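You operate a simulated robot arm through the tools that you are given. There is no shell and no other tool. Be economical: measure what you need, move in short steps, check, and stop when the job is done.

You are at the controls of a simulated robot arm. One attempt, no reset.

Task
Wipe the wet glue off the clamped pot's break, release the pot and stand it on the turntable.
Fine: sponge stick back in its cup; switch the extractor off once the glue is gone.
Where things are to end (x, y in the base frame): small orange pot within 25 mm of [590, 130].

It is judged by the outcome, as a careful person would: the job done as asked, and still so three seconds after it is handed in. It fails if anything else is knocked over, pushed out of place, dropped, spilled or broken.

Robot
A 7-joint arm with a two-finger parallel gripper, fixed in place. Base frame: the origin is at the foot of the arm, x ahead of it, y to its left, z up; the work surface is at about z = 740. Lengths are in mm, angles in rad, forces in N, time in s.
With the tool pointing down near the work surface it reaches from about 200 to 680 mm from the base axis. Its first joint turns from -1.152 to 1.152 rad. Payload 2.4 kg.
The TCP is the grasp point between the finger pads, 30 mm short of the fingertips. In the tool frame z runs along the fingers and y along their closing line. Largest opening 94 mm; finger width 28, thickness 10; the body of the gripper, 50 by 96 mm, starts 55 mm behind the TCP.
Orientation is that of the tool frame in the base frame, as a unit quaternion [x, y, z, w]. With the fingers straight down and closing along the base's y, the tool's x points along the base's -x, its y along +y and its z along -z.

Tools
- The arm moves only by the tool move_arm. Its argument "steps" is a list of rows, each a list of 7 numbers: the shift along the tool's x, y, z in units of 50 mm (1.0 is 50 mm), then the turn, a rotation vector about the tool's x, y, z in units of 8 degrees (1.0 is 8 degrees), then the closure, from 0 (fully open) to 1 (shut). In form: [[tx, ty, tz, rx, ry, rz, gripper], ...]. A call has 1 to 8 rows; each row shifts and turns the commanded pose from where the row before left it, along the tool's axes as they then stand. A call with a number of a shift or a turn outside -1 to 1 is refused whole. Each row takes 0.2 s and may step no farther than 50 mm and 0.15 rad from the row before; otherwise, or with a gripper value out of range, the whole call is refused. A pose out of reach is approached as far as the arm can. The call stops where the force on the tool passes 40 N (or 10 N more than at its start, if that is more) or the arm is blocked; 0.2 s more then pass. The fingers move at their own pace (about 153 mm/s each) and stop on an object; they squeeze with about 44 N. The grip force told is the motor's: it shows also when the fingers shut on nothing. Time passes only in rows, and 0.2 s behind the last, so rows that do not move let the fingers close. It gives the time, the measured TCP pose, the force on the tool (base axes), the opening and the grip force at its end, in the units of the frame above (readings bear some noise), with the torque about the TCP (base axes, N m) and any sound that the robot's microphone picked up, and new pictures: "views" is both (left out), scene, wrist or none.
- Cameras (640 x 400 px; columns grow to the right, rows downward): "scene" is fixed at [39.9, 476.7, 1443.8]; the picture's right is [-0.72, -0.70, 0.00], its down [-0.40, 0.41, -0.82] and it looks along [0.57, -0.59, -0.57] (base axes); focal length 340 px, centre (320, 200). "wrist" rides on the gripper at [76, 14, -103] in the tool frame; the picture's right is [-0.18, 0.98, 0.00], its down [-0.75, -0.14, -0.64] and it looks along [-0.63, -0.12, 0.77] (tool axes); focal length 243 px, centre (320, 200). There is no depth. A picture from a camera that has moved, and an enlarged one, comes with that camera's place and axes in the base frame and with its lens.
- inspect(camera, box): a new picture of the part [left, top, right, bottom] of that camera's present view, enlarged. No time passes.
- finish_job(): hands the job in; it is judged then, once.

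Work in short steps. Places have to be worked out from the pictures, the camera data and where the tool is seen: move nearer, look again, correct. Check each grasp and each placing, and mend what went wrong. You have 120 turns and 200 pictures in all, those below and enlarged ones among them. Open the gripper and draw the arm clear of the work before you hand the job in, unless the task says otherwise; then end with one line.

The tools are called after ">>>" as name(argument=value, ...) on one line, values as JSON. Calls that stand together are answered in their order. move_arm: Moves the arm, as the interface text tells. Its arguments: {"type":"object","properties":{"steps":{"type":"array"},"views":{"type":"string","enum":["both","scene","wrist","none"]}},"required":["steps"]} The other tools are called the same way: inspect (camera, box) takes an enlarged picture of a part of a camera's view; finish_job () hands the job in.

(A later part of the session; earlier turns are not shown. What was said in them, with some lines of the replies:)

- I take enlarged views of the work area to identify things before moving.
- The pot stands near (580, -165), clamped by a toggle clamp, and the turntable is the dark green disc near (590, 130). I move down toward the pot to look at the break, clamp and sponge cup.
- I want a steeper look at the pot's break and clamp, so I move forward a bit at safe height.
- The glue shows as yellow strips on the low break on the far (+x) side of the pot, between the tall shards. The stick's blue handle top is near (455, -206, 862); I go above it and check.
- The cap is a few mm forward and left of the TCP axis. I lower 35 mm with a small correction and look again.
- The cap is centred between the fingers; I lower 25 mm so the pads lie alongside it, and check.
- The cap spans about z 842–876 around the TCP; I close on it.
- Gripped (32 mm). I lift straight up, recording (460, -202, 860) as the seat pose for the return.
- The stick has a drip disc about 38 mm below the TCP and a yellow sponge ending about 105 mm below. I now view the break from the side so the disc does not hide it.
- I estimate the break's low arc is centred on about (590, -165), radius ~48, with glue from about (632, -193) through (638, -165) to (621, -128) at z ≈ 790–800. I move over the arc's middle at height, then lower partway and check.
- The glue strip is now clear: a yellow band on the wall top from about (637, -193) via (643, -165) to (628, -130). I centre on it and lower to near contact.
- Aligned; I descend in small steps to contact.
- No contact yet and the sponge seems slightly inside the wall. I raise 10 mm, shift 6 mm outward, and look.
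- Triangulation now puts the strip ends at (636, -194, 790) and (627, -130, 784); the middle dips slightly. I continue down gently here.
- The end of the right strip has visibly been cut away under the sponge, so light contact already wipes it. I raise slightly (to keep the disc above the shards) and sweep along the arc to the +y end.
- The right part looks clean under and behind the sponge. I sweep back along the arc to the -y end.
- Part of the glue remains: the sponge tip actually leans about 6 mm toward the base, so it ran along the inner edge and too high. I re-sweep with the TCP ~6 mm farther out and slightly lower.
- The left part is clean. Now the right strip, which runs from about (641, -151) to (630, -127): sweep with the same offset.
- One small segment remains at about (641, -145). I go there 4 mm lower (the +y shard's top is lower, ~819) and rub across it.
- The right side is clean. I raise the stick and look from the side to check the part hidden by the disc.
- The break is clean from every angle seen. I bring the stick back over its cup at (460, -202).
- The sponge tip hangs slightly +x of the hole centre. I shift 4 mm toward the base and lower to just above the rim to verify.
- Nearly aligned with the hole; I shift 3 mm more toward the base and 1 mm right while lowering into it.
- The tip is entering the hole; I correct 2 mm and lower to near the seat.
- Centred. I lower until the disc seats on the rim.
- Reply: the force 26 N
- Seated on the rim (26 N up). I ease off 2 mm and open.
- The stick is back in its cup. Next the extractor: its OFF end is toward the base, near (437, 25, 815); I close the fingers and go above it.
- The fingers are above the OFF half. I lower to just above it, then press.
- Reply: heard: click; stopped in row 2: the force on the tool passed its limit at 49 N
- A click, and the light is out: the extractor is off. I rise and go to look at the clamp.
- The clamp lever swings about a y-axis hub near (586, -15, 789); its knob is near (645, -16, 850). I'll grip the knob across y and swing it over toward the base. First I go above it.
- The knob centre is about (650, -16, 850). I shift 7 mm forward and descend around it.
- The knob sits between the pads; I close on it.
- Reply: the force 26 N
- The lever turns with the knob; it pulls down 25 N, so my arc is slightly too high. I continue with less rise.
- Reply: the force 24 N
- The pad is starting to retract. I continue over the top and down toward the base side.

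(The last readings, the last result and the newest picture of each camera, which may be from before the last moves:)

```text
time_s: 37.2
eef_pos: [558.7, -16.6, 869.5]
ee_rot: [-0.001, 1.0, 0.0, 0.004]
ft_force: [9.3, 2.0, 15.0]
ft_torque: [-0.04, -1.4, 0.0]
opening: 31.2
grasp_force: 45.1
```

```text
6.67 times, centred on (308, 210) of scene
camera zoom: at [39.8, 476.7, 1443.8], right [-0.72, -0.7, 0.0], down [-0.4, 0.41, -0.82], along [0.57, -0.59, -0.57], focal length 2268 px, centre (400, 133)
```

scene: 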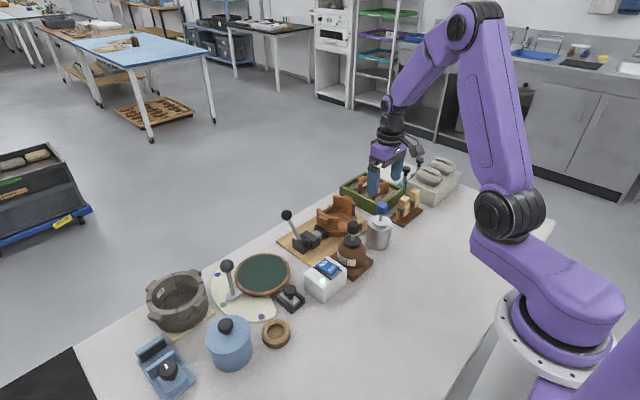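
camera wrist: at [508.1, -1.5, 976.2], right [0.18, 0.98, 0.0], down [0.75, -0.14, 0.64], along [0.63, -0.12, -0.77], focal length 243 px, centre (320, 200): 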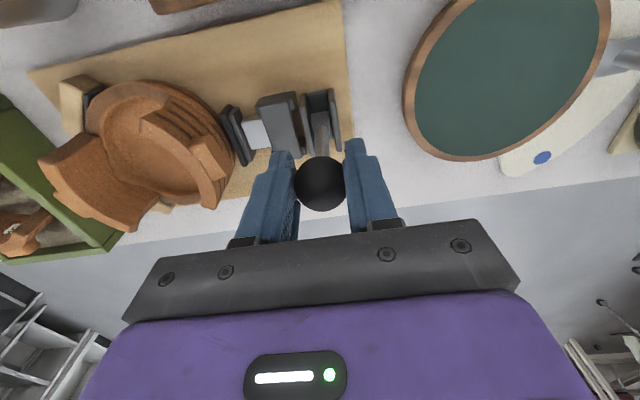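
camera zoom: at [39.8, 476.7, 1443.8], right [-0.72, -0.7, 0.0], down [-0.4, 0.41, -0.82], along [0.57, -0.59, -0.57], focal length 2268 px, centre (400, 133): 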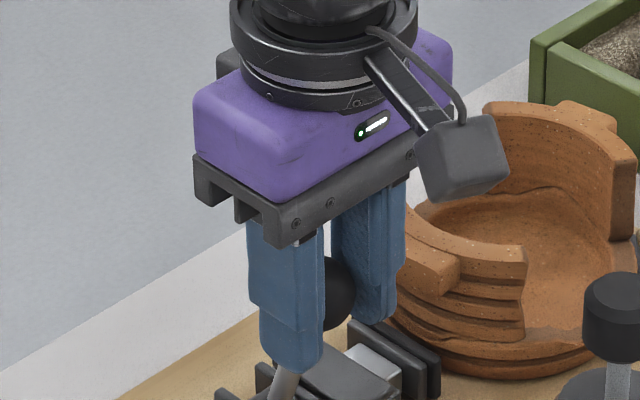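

>>> move_arm(steps=[[0.28, 0, 0.04, 0, 0, 0, 1], [0.26, 0, 0.13, 0, 0, 0, 1]], views="wrist")

>>> inspect(camera="scene", box=[260, 180, 356, 240])

```text
time_s: 37.8
eef_pos: [533.4, -15.4, 858.3]
ee_rot: [-0.001, 1.0, 0.0, 0.006]
ft_force: [22.1, 5.1, -11.8]
ft_torque: [0.01, -1.16, 0.02]
opening: 31.2
grasp_force: 45.0
camera wrist: at [454.7, -1.6, 959.8], right [0.18, 0.98, 0.0], down [0.75, -0.14, 0.65], along [0.64, -0.12, -0.76], focal length 243 px, centre (320, 200)
```

wrist: 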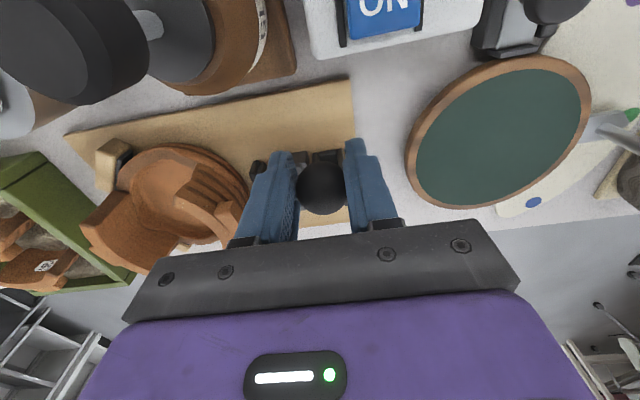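

```text
6.67 times, centred on (308, 210) of scene
camera zoom: at [40.6, 476.8, 1443.8], right [-0.72, -0.7, 0.0], down [-0.4, 0.41, -0.82], along [0.57, -0.59, -0.57], focal length 2268 px, centre (400, 133)
```

zoom: 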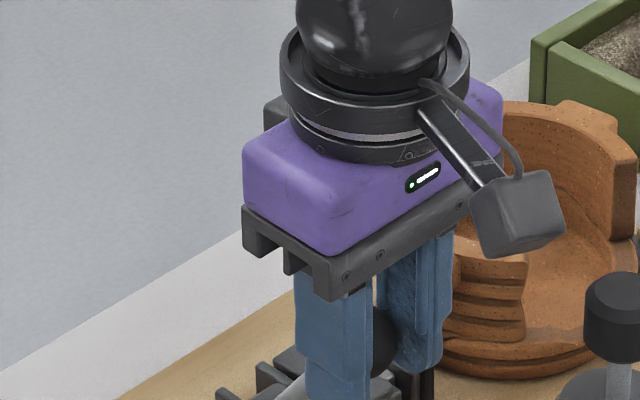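

>>> move_arm(steps=[[0.18, 0, 0.18, 0, 0, 0, 1], [0.1, 0, 0.14, 0, 0, 0, 1]], views="wrist")

>>> inspect(camera="wrist", box=[200, 90, 400, 215])

```text
time_s: 38.3
eef_pos: [525.8, -17.0, 854.1]
ee_rot: [-0.001, 1.0, 0.001, 0.01]
ft_force: [-0.7, -0.1, 10.5]
ft_torque: [0.02, 0.91, -0.02]
opening: 31.1
grasp_force: 45.2
stopped in row 2: the force on the tool passed its limit at 51 N (the readings are from after the stop); the commanded pose is now the measured one
camera wrist: at [447.5, -1.6, 954.4], right [0.18, 0.98, 0.0], down [0.74, -0.14, 0.66], along [0.65, -0.12, -0.75], focal length 243 px, centre (320, 200)
```

wrist: 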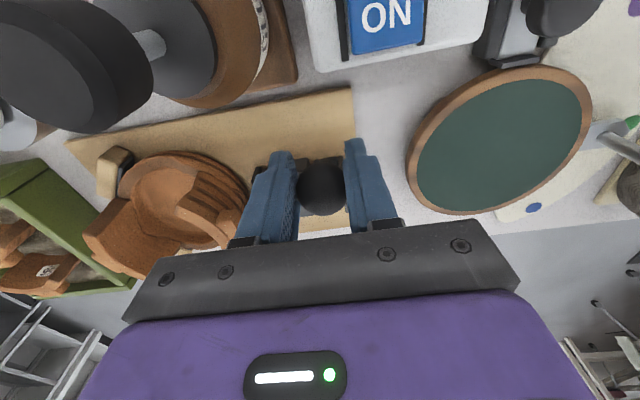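

```text
3.20 times, centred on (300, 152) of wrist
camera zoom: at [447.5, -1.6, 954.4], right [0.18, 0.98, 0.0], down [0.74, -0.14, 0.66], along [0.65, -0.12, -0.75], focal length 776 px, centre (384, 352)
```

zoom: 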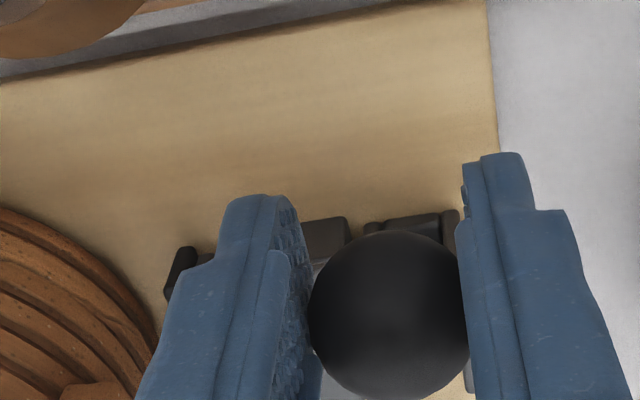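

The lever has reached its end stop. I open the fingers and rise, then check that the lever stays and the pad is clear of the pot.

>>> move_arm(steps=[[0, 0, 0, 0, 0, 0, 0.4], [0, 0, 0, 0, 0, 0, 0.3]], views="none")

>>> move_arm(steps=[[0, 0, -0.5, 0, 0, 0, 0.3], [0, 0, -0.9, 0, 0, 0, 0], [0, 0, -0.9, 0, 0, 0, 0]], views="both")

>>> inspect(camera="scene", box=[260, 180, 380, 260])

```text
time_s: 38.9
eef_pos: [527.5, -15.7, 853.0]
ee_rot: [0.0, 1.0, 0.0, 0.009]
ft_force: [0.0, 0.8, -0.4]
ft_torque: [-0.01, -0.02, -0.03]
opening: 65.8
grasp_force: 0.1
```

```text
time_s: 39.7
eef_pos: [525.5, -16.0, 967.3]
ee_rot: [0.0, 1.0, 0.0, 0.009]
ft_force: [0.1, -0.3, 0.5]
ft_torque: [0.01, 0.0, -0.02]
opening: 93.8
grasp_force: 0.1
camera wrist: at [446.5, -1.2, 1067.1], right [0.18, 0.98, 0.0], down [0.74, -0.14, 0.66], along [0.65, -0.12, -0.75], focal length 243 px, centre (320, 200)
```

scene: 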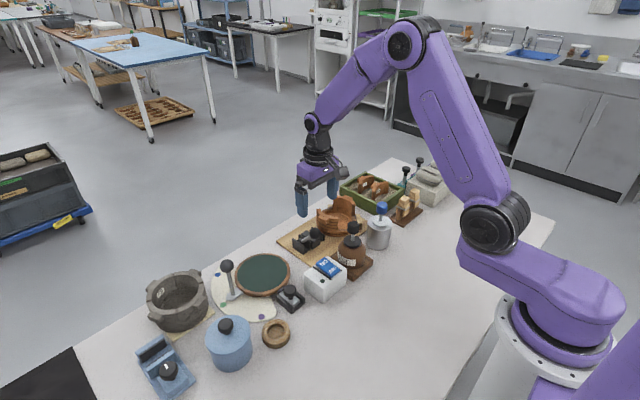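
wrist: 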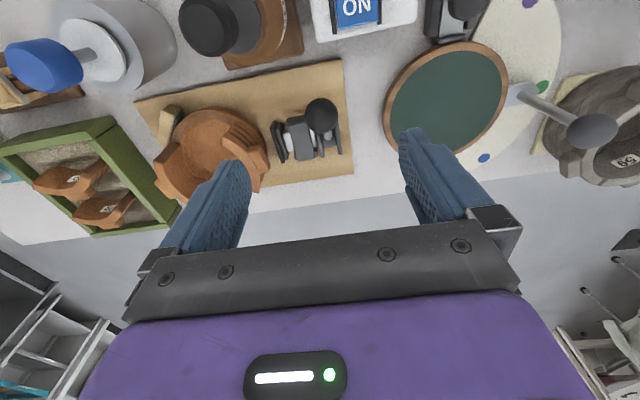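

```text
5.00 times, centred on (320, 220) of scene
camera zoom: at [39.9, 476.7, 1443.8], right [-0.72, -0.7, 0.0], down [-0.4, 0.41, -0.82], along [0.57, -0.59, -0.57], focal length 1701 px, centre (320, 100)
```

zoom: 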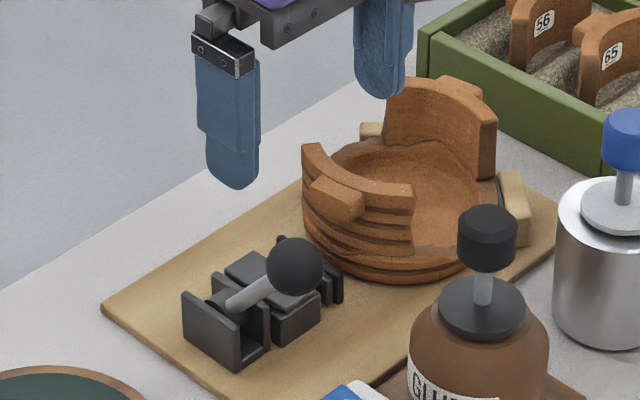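

The clamp is released: the pad is retracted and the lever stays over. I level the tool and look at the pot from above to plan the grasp.

>>> move_arm(steps=[[-0.4, -0.7, 0, 0, 0.13, 0, 0], [-0.5, -0.8, 0, 0, 0, 0, 0], [-0.5, -0.9, 0, 0, 0, 0, 0], [0, -0.9, 0, 0, 0, 0, 0]], views="wrist")

>>> inspect(camera="wrist", box=[210, 20, 430, 157])

```text
refused: row 3 steps farther than a row can; nothing moved
```

```text
2.91 times, centred on (320, 88) of wrist
camera zoom: at [446.5, -1.2, 1067.1], right [0.18, 0.98, 0.0], down [0.74, -0.14, 0.66], along [0.65, -0.12, -0.75], focal length 706 px, centre (320, 524)
```

zoom: 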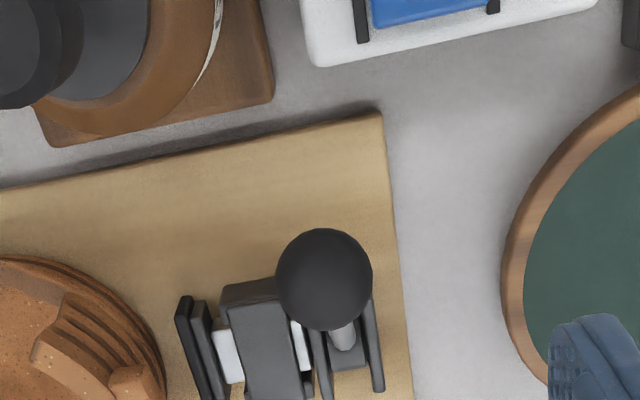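

One row was too long; I split it smaller.

>>> move_arm(steps=[[-0.4, -0.7, 0, 0, 0.13, 0, 0], [-0.4, -0.8, 0, 0, 0, 0, 0], [-0.4, -0.8, 0, 0, 0, 0, 0], [-0.3, -0.9, 0, 0, 0, 0, 0]], views="wrist")

>>> inspect(camera="wrist", box=[210, 20, 430, 157])

```text
time_s: 40.7
eef_pos: [600.7, -176.1, 966.9]
ee_rot: [0.0, 1.0, 0.0, 0.0]
ft_force: [-0.2, -0.4, 0.6]
ft_torque: [-0.01, -0.02, -0.02]
opening: 94.0
grasp_force: 0.1
camera wrist: at [522.9, -161.2, 1068.2], right [0.18, 0.98, 0.0], down [0.75, -0.14, 0.64], along [0.63, -0.12, -0.77], focal length 243 px, centre (320, 200)
```

wrist: 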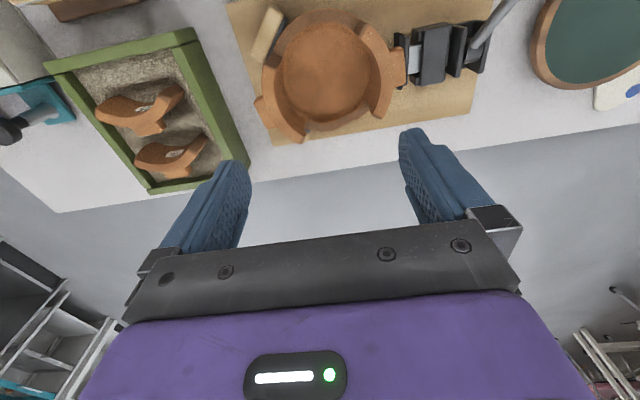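

```text
2.91 times, centred on (320, 88) of wrist
camera zoom: at [522.9, -161.2, 1068.2], right [0.18, 0.98, 0.0], down [0.75, -0.14, 0.64], along [0.63, -0.12, -0.77], focal length 706 px, centre (320, 524)
```

zoom: 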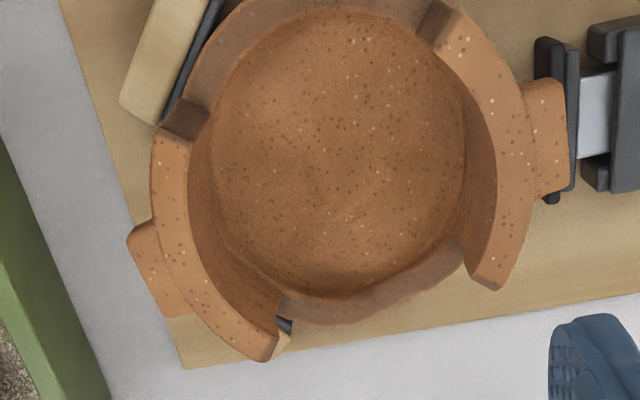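

The pot is too wide to span (≈118 mm), so I will pinch its -y shard: inner finger inside the pot, outer finger on the lug, near (603, -225), shard top ≈ 828. I go above, turn the tool about 8° to match the lug, with a 60 mm opening.

>>> move_arm(steps=[[0, -0.5, 0, 0, 0, -0.5, 0.36], [-0.05, -0.5, 0.3, 0, 0, -0.5, 0.36], [0, 0, 0.6, 0, 0, 0, 0.36]], views="wrist")

>>> inspect(camera="scene", box=[300, 150, 400, 230])

>>> inspect(camera="wrist", box=[220, 60, 420, 185])

```text
time_s: 41.5
eef_pos: [603.5, -223.7, 923.5]
ee_rot: [-0.071, 0.998, 0.0, -0.001]
ft_force: [0.2, 0.4, 0.4]
ft_torque: [-0.01, -0.01, -0.02]
opening: 60.1
grasp_force: 0.2
camera wrist: at [524.5, -221.2, 1024.7], right [0.04, 1.0, 0.0], down [0.77, -0.03, 0.64], along [0.64, -0.03, -0.77], focal length 243 px, centre (320, 200)
```

wrist: 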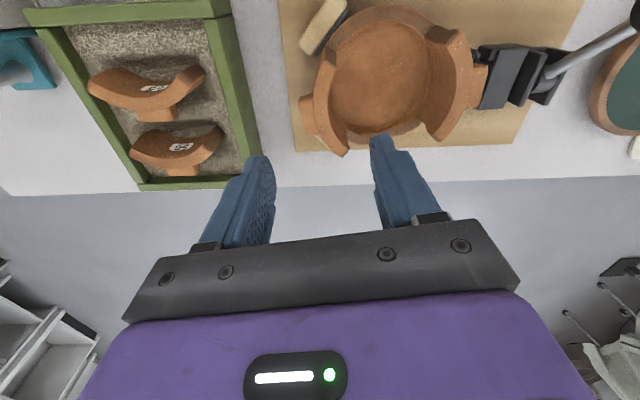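

```text
5.00 times, centred on (350, 190) of scene
camera zoom: at [39.9, 476.6, 1443.8], right [-0.72, -0.7, 0.0], down [-0.4, 0.41, -0.82], along [0.57, -0.59, -0.57], focal length 1701 px, centre (170, 250)
```

zoom: 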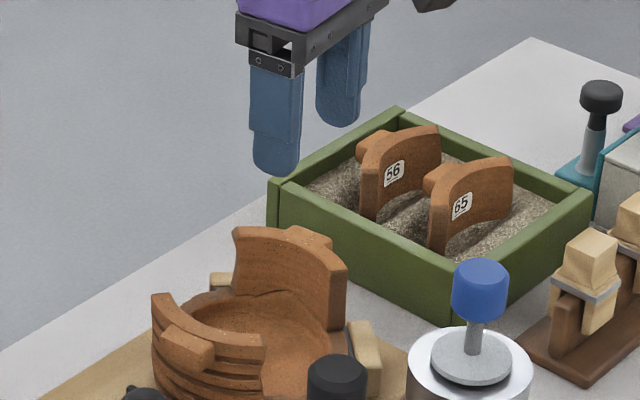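

```text
3.20 times, centred on (320, 122) of wrist
camera zoom: at [524.5, -221.2, 1024.7], right [0.04, 1.0, 0.0], down [0.77, -0.03, 0.64], along [0.64, -0.03, -0.77], focal length 776 px, centre (320, 448)
```

zoom: 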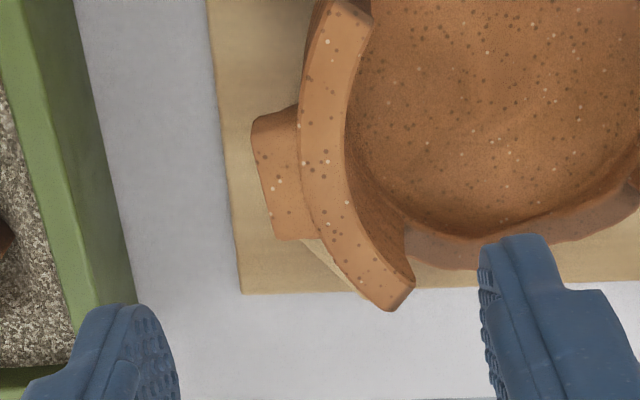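

The lug/shard pinch point is right under the tool in x and about 4 mm to -y. I shift, turn 6° more, narrow to 46 mm, and descend partway.

>>> move_arm(steps=[[0, -0.085, 0.3, 0, 0, -0.75, 0.51], [0, 0, 0.7, 0, 0, 0, 0.51]], views="wrist")

>>> inspect(camera="wrist", box=[220, 90, 420, 215])

>>> inspect(camera="scene", box=[310, 170, 390, 220])

```text
time_s: 42.1
eef_pos: [605.9, -231.3, 874.4]
ee_rot: [-0.123, 0.992, -0.001, 0.001]
ft_force: [0.4, -0.5, -0.3]
ft_torque: [0.02, -0.02, 0.02]
opening: 46.2
grasp_force: 0.2
camera wrist: at [526.8, -235.1, 976.0], right [-0.06, 1.0, 0.0], down [0.76, 0.05, 0.64], along [0.64, 0.04, -0.77], focal length 243 px, centre (320, 200)
```

wrist: 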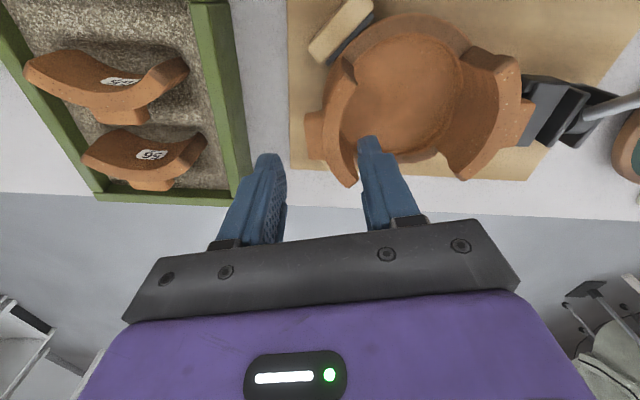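

```text
3.20 times, centred on (320, 152) of wrist
camera zoom: at [526.8, -235.1, 976.0], right [-0.06, 1.0, 0.0], down [0.76, 0.05, 0.64], along [0.64, 0.04, -0.77], focal length 776 px, centre (320, 352)
```

zoom: 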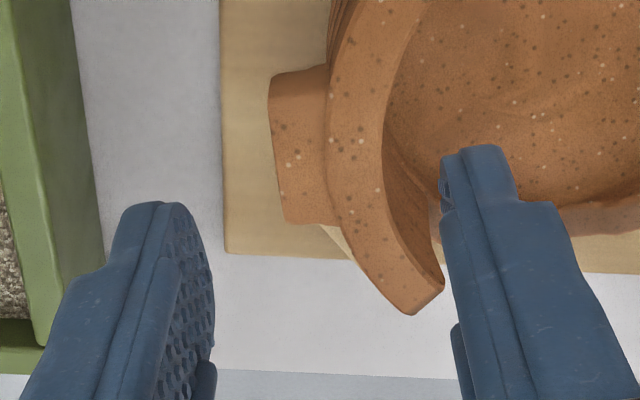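

```text
8.00 times, centred on (350, 195) of scene
camera zoom: at [39.9, 476.7, 1443.8], right [-0.72, -0.7, 0.0], down [-0.4, 0.41, -0.82], along [0.57, -0.59, -0.57], focal length 2722 px, centre (80, 240)
```

zoom: 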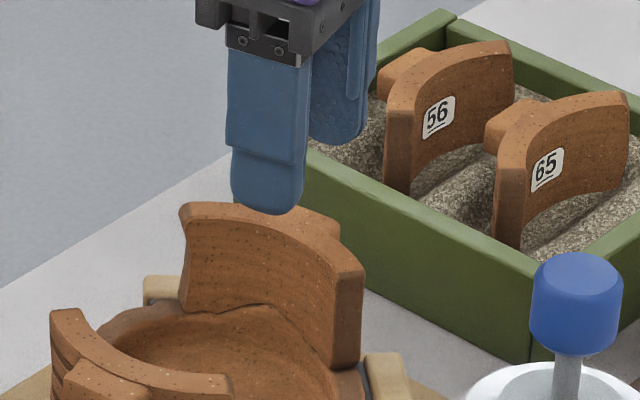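

I correct +2 mm y, -3 mm x, widen slightly to clear the curving shard end, and descend to the pinch height.

>>> move_arm(steps=[[0.06, 0.05, 0.3, 0, 0, 0, 0.4], [0, 0.02, 0.4, 0, 0, 0, 0.4]], views="wrist")

>>> inspect(camera="wrist", box=[220, 90, 420, 215])

>>> inspect(camera="scene", box=[310, 170, 390, 220])

```text
time_s: 42.7
eef_pos: [601.4, -228.1, 838.6]
ee_rot: [-0.121, 0.993, 0.0, 0.0]
ft_force: [0.2, 0.6, -0.7]
ft_torque: [-0.01, 0.0, -0.01]
opening: 56.4
grasp_force: 0.0
camera wrist: at [523.4, -233.2, 940.5], right [-0.06, 1.0, 0.0], down [0.76, 0.05, 0.64], along [0.64, 0.04, -0.77], focal length 243 px, centre (320, 200)
```

wrist: 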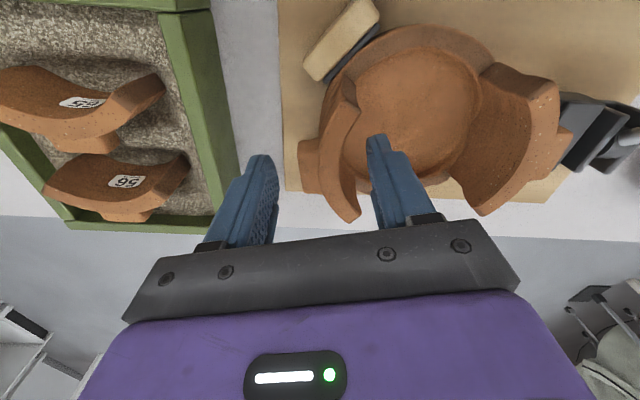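

```text
3.20 times, centred on (320, 152) of wrist
camera zoom: at [523.4, -233.2, 940.5], right [-0.06, 1.0, 0.0], down [0.76, 0.05, 0.64], along [0.64, 0.04, -0.77], focal length 776 px, centre (320, 352)
```

zoom: 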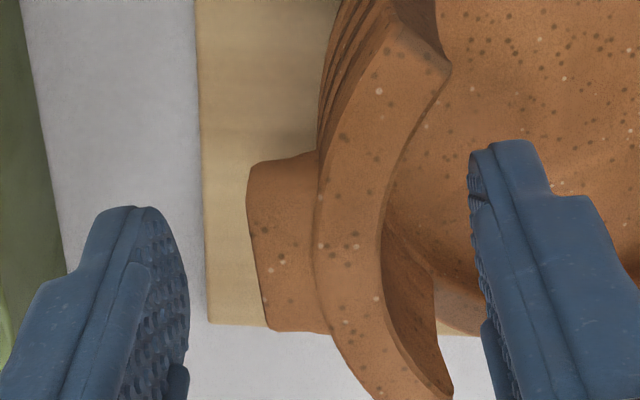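

```text
8.00 times, centred on (350, 195) of scene
camera zoom: at [39.9, 476.7, 1443.8], right [-0.72, -0.7, 0.0], down [-0.4, 0.41, -0.82], along [0.57, -0.59, -0.57], focal length 2722 px, centre (80, 240)
```

zoom: 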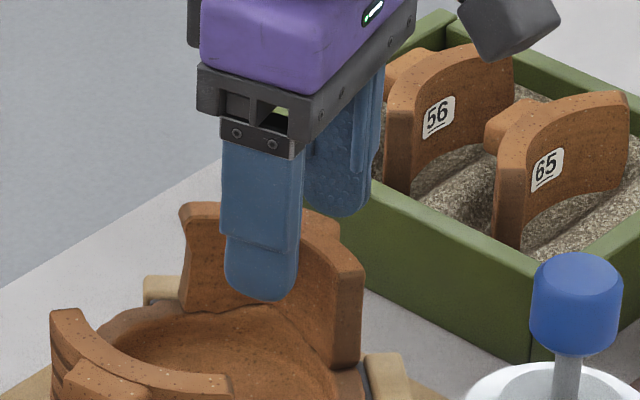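

Centred over lug and wall. I lower 21 mm more and close.

>>> move_arm(steps=[[0, 0, 0.42, 0, 0, 0, 0.4], [0, 0, 0, 0, 0, 0, 0.6], [0, 0, 0, 0, 0, 0, 0.7], [0, 0, 0, 0, 0, 0, 0.8]], views="wrist")

>>> inspect(camera="scene", box=[310, 170, 390, 220])

```text
time_s: 43.7
eef_pos: [603.2, -224.8, 818.1]
ee_rot: [-0.122, 0.993, 0.001, 0.002]
ft_force: [6.6, 12.6, 0.4]
ft_torque: [0.29, -0.42, -0.86]
opening: 30.0
grasp_force: 43.6
camera wrist: at [523.8, -229.1, 919.0], right [-0.06, 1.0, 0.0], down [0.76, 0.05, 0.64], along [0.64, 0.04, -0.76], focal length 243 px, centre (320, 200)
```

wrist: 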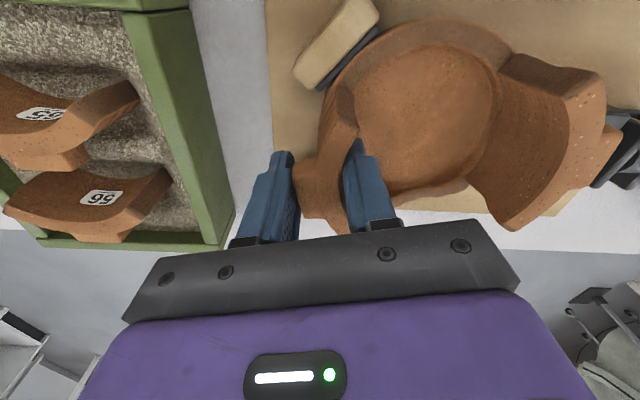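

```text
8.00 times, centred on (350, 195) of scene
camera zoom: at [40.1, 477.0, 1443.7], right [-0.72, -0.7, 0.0], down [-0.4, 0.41, -0.82], along [0.57, -0.59, -0.57], focal length 2722 px, centre (80, 240)
```

zoom: 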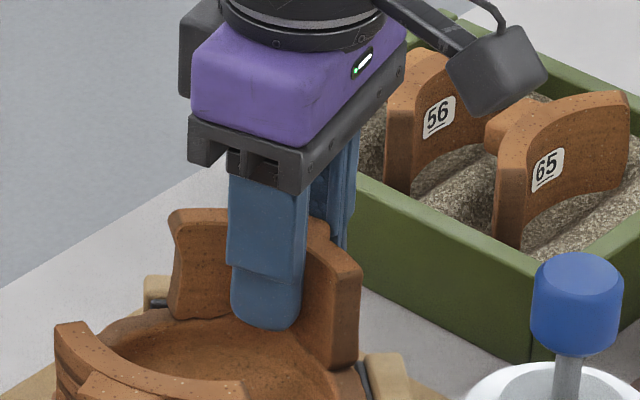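

Gripped (30 mm on lug and wall, 44 N). I lift 20 mm and check that the pot comes up level.

>>> move_arm(steps=[[0, 0, -0.15, 0, 0, 0, 1], [0, 0, -0.3, 0, 0, 0, 1]], views="both")

>>> inspect(camera="scene", box=[290, 170, 390, 250])

```text
time_s: 44.3
eef_pos: [600.4, -231.0, 840.3]
ee_rot: [-0.121, 0.993, -0.001, 0.0]
ft_force: [3.2, 3.1, -2.6]
ft_torque: [-0.1, -0.26, -0.21]
opening: 29.9
grasp_force: 44.4
camera wrist: at [522.2, -234.6, 942.4], right [-0.06, 1.0, 0.0], down [0.77, 0.05, 0.64], along [0.64, 0.04, -0.77], focal length 243 px, centre (320, 200)
```

scene: 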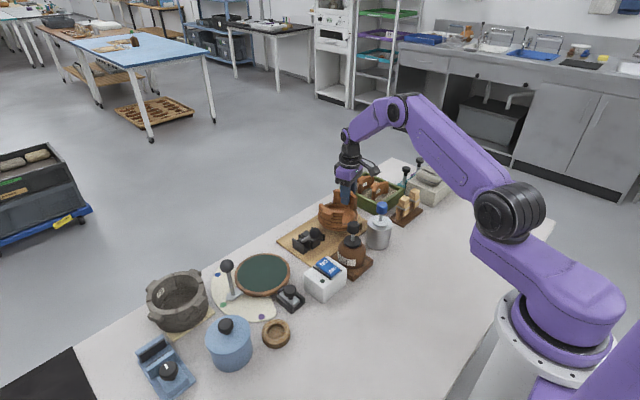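
wrist: 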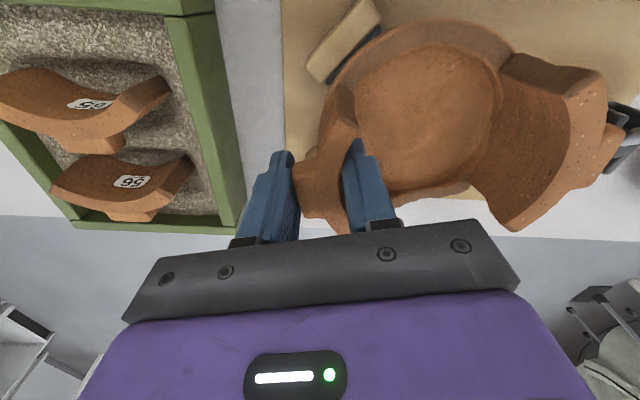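

```text
5.00 times, centred on (340, 210) of scene
camera zoom: at [40.1, 476.7, 1443.8], right [-0.72, -0.7, 0.0], down [-0.4, 0.41, -0.82], along [0.57, -0.59, -0.57], focal length 1701 px, centre (220, 150)
```

zoom: 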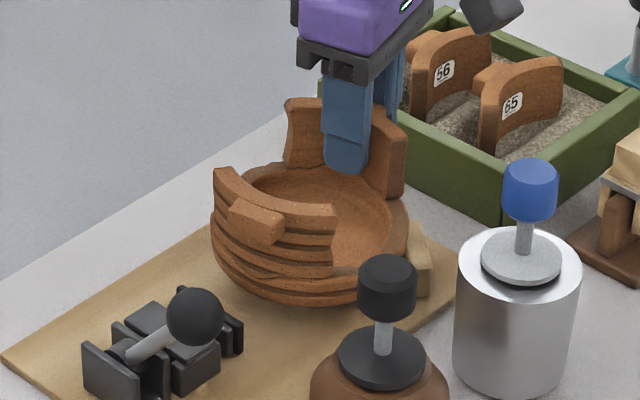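

The pot lifts level and light. I raise it to carrying height above the clamp lever.

>>> move_arm(steps=[[0, 0, -0.6, 0, 0, 0, 1], [0, 0, -0.8, 0, 0, 0, 1], [0, 0, -0.8, 0, 0, 0, 1], [0, 0, -0.4, 0, 0, 0, 1]], views="scene")

>>> inspect(camera="scene", box=[190, 240, 330, 330])

```text
time_s: 45.3
eef_pos: [600.2, -226.6, 968.5]
ee_rot: [-0.124, 0.992, 0.0, 0.001]
ft_force: [0.5, -0.3, -4.6]
ft_torque: [-0.29, -0.06, 0.01]
opening: 29.4
grasp_force: 43.8
```

scene: 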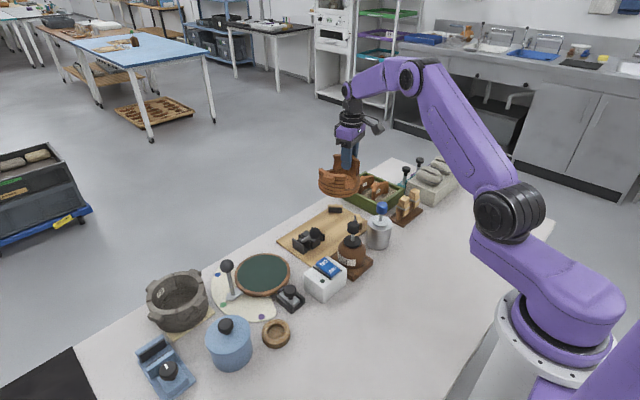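

```text
4.44 times, centred on (260, 285) of scene
camera zoom: at [40.0, 476.6, 1443.8], right [-0.72, -0.7, 0.0], down [-0.4, 0.41, -0.82], along [0.57, -0.59, -0.57], focal length 1512 px, centre (587, -178)
```

zoom: 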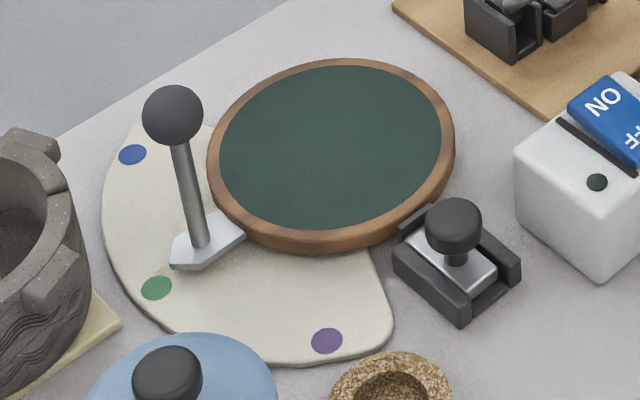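

The pot hangs steady (4.6 N). Turntable top ≈ z 764, centred (590, 129), with an upright lever near y 220; I rotate the pot ~32° so its far lug does not point at that lever, then carry it over.

>>> move_arm(steps=[[0, 0, 0, 0, 0, 1, 1], [0, 0, 0, 0, 0, 1, 1], [0, 0, 0, 0, 0, 1, 1], [0, 0, 0, 0, 0, 1, 1]], views="wrist")

```text
time_s: 46.3
eef_pos: [599.8, -227.6, 968.5]
ee_rot: [0.157, 0.988, 0.001, 0.001]
ft_force: [-0.4, -0.8, -4.6]
ft_torque: [-0.26, 0.06, 0.02]
opening: 29.4
grasp_force: 43.8
camera wrist: at [531.5, -190.2, 1071.8], right [0.48, 0.88, 0.0], down [0.67, -0.37, 0.64], along [0.56, -0.31, -0.77], focal length 243 px, centre (320, 200)
```

wrist: 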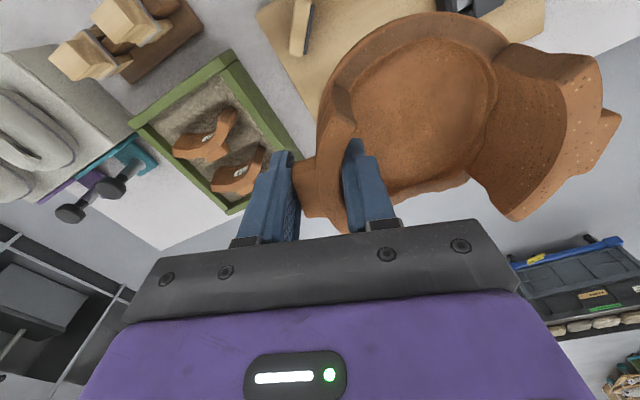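

The torque reading puts the pot's centre about (18, 56) from the TCP, agreeing with geometry. I carry it over the turntable.

>>> move_arm(steps=[[0.345, 0.765, 0, 0, 0, 0, 1], [0.345, 0.765, 0, 0, 0, 0, 1], [0.345, 0.765, 0, 0, 0, 0, 1], [0.345, 0.765, 0, 0, 0, 0, 1], [0.345, 0.765, 0, 0, 0, 0, 1], [0.345, 0.765, 0, 0, 0, 0, 1], [0.32, 0.76, 0, 0, 0, 0, 1]], views="both")

>>> inspect(camera="scene", box=[180, 180, 340, 310])

```text
time_s: 47.9
eef_pos: [570.9, 62.1, 966.7]
ee_rot: [0.156, 0.988, -0.002, 0.001]
ft_force: [0.7, -0.9, -5.0]
ft_torque: [-0.24, 0.11, 0.0]
opening: 29.5
grasp_force: 44.4
camera wrist: at [501.3, 99.8, 1069.6], right [0.48, 0.88, 0.0], down [0.67, -0.37, 0.64], along [0.56, -0.31, -0.77], focal length 243 px, centre (320, 200)
```

scene: 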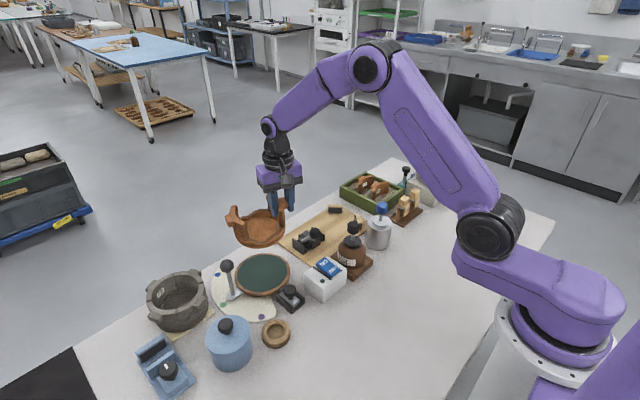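
wrist: 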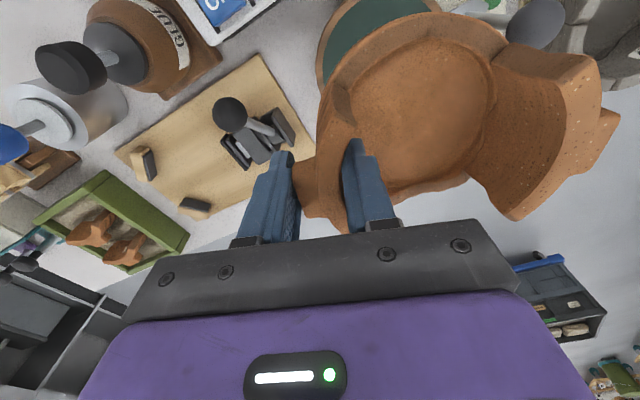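

```text
3.08 times, centred on (260, 245) of scene
camera zoom: at [40.1, 476.6, 1443.8], right [-0.72, -0.7, 0.0], down [-0.4, 0.41, -0.82], along [0.57, -0.59, -0.57], focal length 1047 px, centre (505, 62)
```

zoom: 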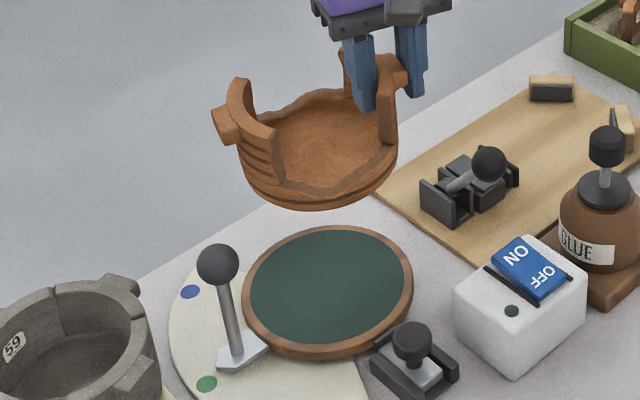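

The pot is over the turntable, centred near (590, 120). I lower 90 mm and check clearance to the lever.

>>> move_arm(steps=[[0, 0, 0.6, 0, 0, 0, 1], [0, 0, 0.6, 0, 0, 0, 1], [0, 0, 0.6, 0, 0, 0, 1]], views="wrist")

>>> inspect(camera="scene", box=[200, 210, 320, 310])

```text
time_s: 48.7
eef_pos: [569.2, 63.3, 878.4]
ee_rot: [0.157, 0.988, 0.0, 0.0]
ft_force: [1.1, 0.1, -4.8]
ft_torque: [-0.27, 0.07, -0.01]
opening: 29.1
grasp_force: 44.4
camera wrist: at [500.1, 100.0, 980.2], right [0.48, 0.88, 0.0], down [0.67, -0.37, 0.64], along [0.56, -0.31, -0.77], focal length 243 px, centre (320, 200)
```

wrist: 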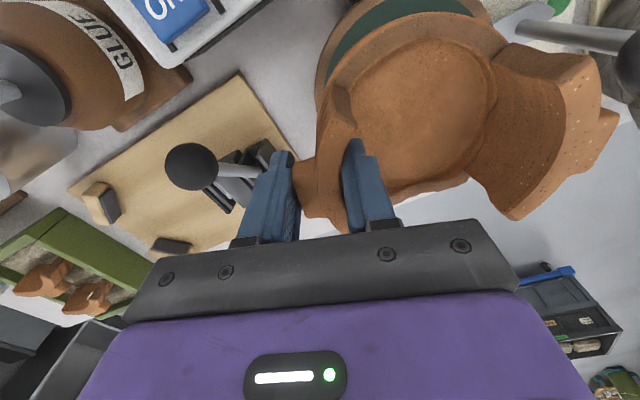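

```text
4.00 times, centred on (260, 260) of scene
camera zoom: at [40.0, 476.7, 1443.8], right [-0.72, -0.7, 0.0], down [-0.4, 0.41, -0.82], along [0.57, -0.59, -0.57], focal length 1361 px, centre (560, -40)
```

zoom: 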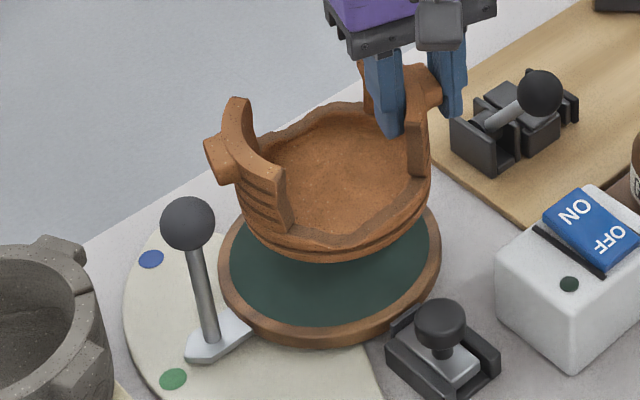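

Clearance looks good. I lower 44 mm more, then slowly to contact.

>>> move_arm(steps=[[0, 0, 0.5, 0, 0, 0, 1], [0, 0, 0.36, 0, 0, 0, 1]], views="none")

>>> inspect(camera="scene", box=[200, 210, 320, 310])

```text
time_s: 49.3
eef_pos: [569.0, 62.6, 837.6]
ee_rot: [0.156, 0.988, 0.0, 0.001]
ft_force: [-1.7, -2.6, 1.3]
ft_torque: [0.24, 0.3, 0.22]
opening: 29.6
grasp_force: 44.1
```

```text
4.00 times, centred on (260, 260) of scene
camera zoom: at [39.8, 476.6, 1443.9], right [-0.72, -0.7, 0.0], down [-0.4, 0.41, -0.82], along [0.57, -0.59, -0.57], focal length 1361 px, centre (560, -40)
```

zoom: 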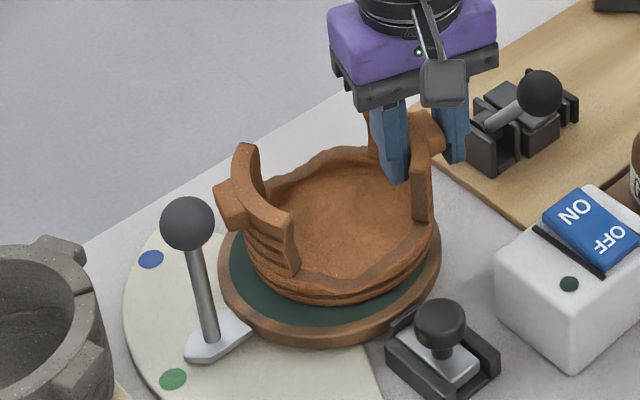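

The weight is now taken by the turntable. I press 2 mm further to be sure it is seated.

>>> move_arm(steps=[[0, 0, 0.04, 0, 0, 0, 1]], views="none")

>>> inspect(camera="scene", box=[230, 230, 310, 290])

```text
time_s: 49.7
eef_pos: [570.5, 61.0, 836.0]
ee_rot: [0.157, 0.988, 0.0, 0.001]
ft_force: [-4.1, -5.8, 14.2]
ft_torque: [0.39, 1.04, 0.39]
opening: 29.4
grasp_force: 43.6
```

```text
6.67 times, centred on (270, 260) of scene
camera zoom: at [39.6, 476.5, 1443.9], right [-0.72, -0.7, 0.0], down [-0.4, 0.41, -0.82], along [0.57, -0.59, -0.57], focal length 2268 px, centre (653, -200)
```

zoom: 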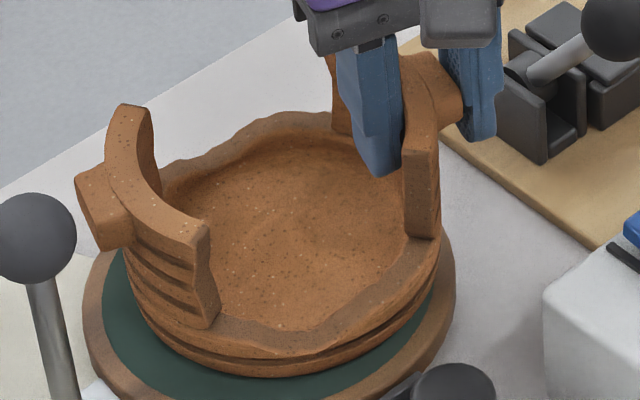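

Seated with 14 N. I ease 1.5 mm, then open moderately.

>>> move_arm(steps=[[0, 0, -0.03, 0, 0, 0, 1], [0, 0, 0, 0, 0, 0, 0.6], [0, 0, 0, 0, 0, 0, 0.45]], views="wrist")

>>> inspect(camera="scene", box=[230, 230, 310, 290])

```text
time_s: 50.5
eef_pos: [569.5, 63.2, 835.7]
ee_rot: [0.156, 0.988, 0.0, 0.001]
ft_force: [-0.8, -0.3, -0.5]
ft_torque: [-0.01, 0.0, -0.02]
opening: 51.4
grasp_force: 0.1
camera wrist: at [500.4, 100.4, 938.7], right [0.48, 0.88, 0.0], down [0.67, -0.37, 0.64], along [0.56, -0.31, -0.77], focal length 243 px, centre (320, 200)
```

wrist: 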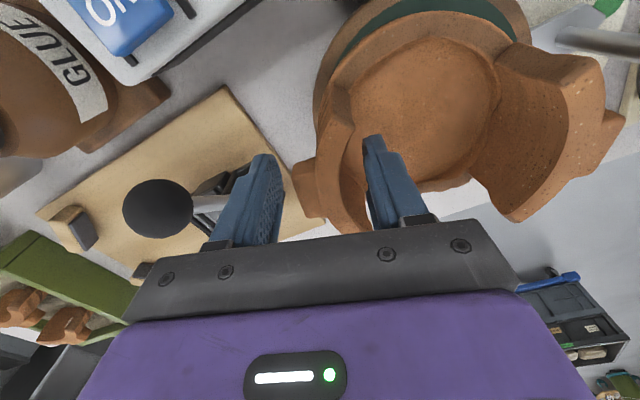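

```text
6.67 times, centred on (270, 260) of scene
camera zoom: at [39.9, 476.7, 1443.8], right [-0.72, -0.7, 0.0], down [-0.4, 0.41, -0.82], along [0.57, -0.59, -0.57], focal length 2268 px, centre (653, -200)
```

zoom: 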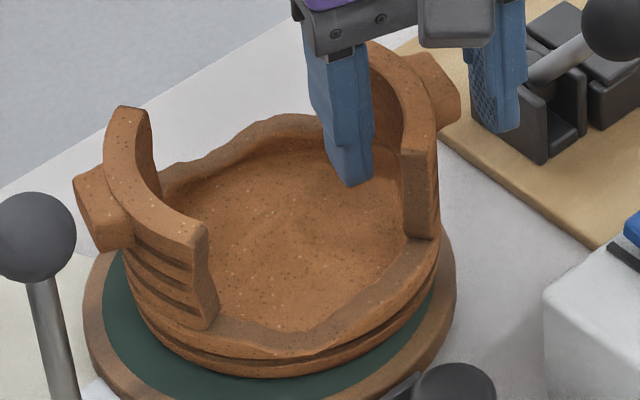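

The pot stands free. I rise straight up and draw back.

>>> move_arm(steps=[[0, 0, -0.6, 0, 0, 0, 0.45], [0, 0, -0.9, 0, 0, 0, 0.45], [0, 0, -0.9, 0, 0, 0, 0.2], [0.7, 0, -0.6, 0, 0, 0, 0], [0.8, 0, -0.3, 0, 0, 0, 0]], views="both")

>>> inspect(camera="wrist", box=[300, 40, 520, 190])

>>> inspect(camera="scene", box=[200, 200, 320, 310])

```text
time_s: 51.7
eef_pos: [498.0, 87.0, 1002.0]
ee_rot: [0.156, 0.988, 0.0, 0.001]
ft_force: [0.5, 0.6, -0.4]
ft_torque: [0.02, 0.0, 0.03]
opening: 93.9
grasp_force: 0.2
camera wrist: at [428.3, 123.4, 1103.7], right [0.48, 0.88, 0.0], down [0.67, -0.37, 0.64], along [0.57, -0.31, -0.77], focal length 243 px, centre (320, 200)
```

scene: 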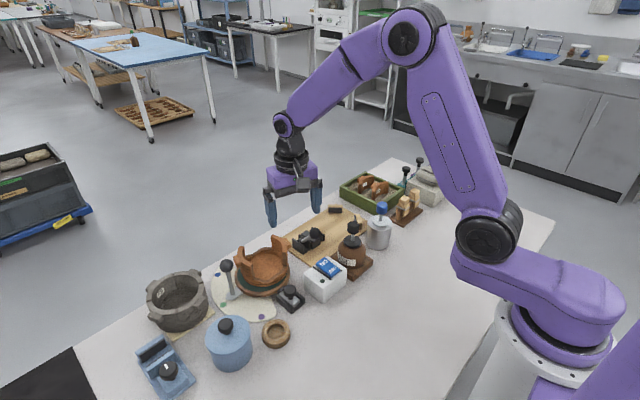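
wrist: 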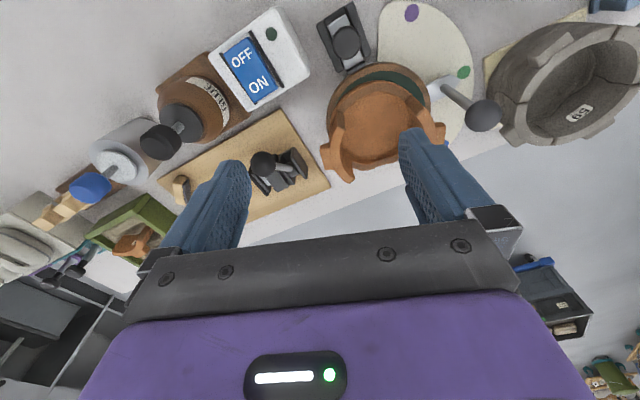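

```text
2.67 times, centred on (410, 115) of wrist
camera zoom: at [428.3, 123.4, 1103.7], right [0.48, 0.88, 0.0], down [0.67, -0.37, 0.64], along [0.57, -0.31, -0.77], focal length 647 px, centre (80, 427)
```

zoom: 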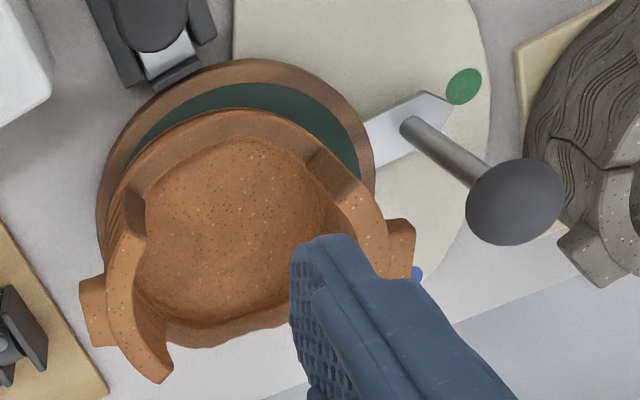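

```text
3.64 times, centred on (260, 255) of scene
camera zoom: at [40.0, 476.7, 1443.8], right [-0.72, -0.7, 0.0], down [-0.4, 0.41, -0.82], along [0.57, -0.59, -0.57], focal length 1237 px, centre (538, 0)
```

zoom: 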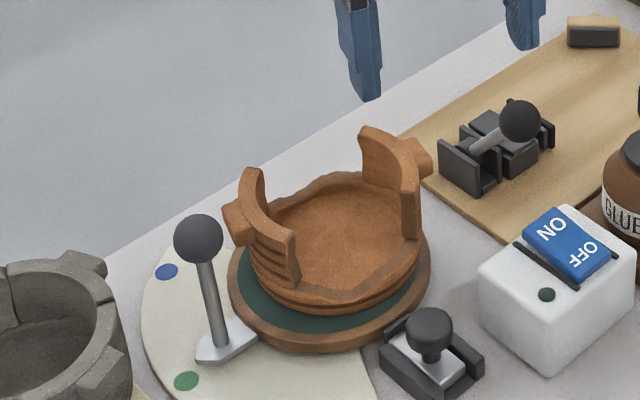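

The pot stands upright on the turntable, centred within about 10 mm, with no yellow left; the extractor light is off and the stick is in its cup. I draw the arm clear and take a last look.

>>> move_arm(steps=[[0.7, -0.3, -0.6, 0, 0, 0, 0], [0.7, -0.3, -0.6, 0, 0, 0, 0], [0.7, -0.3, -0.4, 0, 0, 0, 0], [0, 0, 0, 0, 0, 0, 0]], views="scene")

>>> inspect(camera="scene", box=[210, 170, 430, 310])

```text
time_s: 52.7
eef_pos: [383.7, 77.5, 1079.8]
ee_rot: [0.156, 0.988, 0.001, 0.0]
ft_force: [-0.3, -0.1, -0.4]
ft_torque: [-0.03, 0.03, -0.02]
opening: 94.2
grasp_force: 0.1
```

scene: 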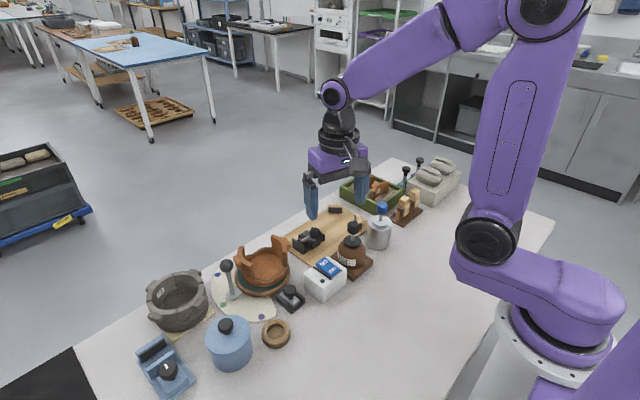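

```text
2.86 times, centred on (320, 240) of scene
camera zoom: at [39.9, 476.7, 1443.8], right [-0.72, -0.7, 0.0], down [-0.4, 0.41, -0.82], along [0.57, -0.59, -0.57], focal length 972 px, centre (320, 86)
```

zoom: 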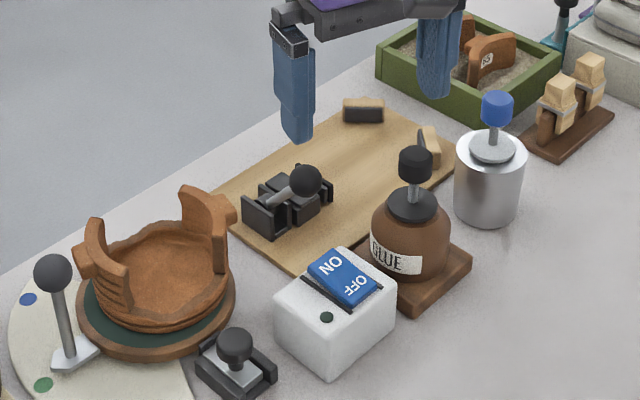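

Everything is in place and undisturbed, with the arm clear; I hand the job in.

>>> finish_job()

```text
The job is handed in.
```

The job is handed in: I wiped the glue off the break, released the pot from the clamp and stood it on the turntable, about 10 mm from [590, 130] by my estimate from the pictures. The sponge stick is back in its cup and the extractor is off.
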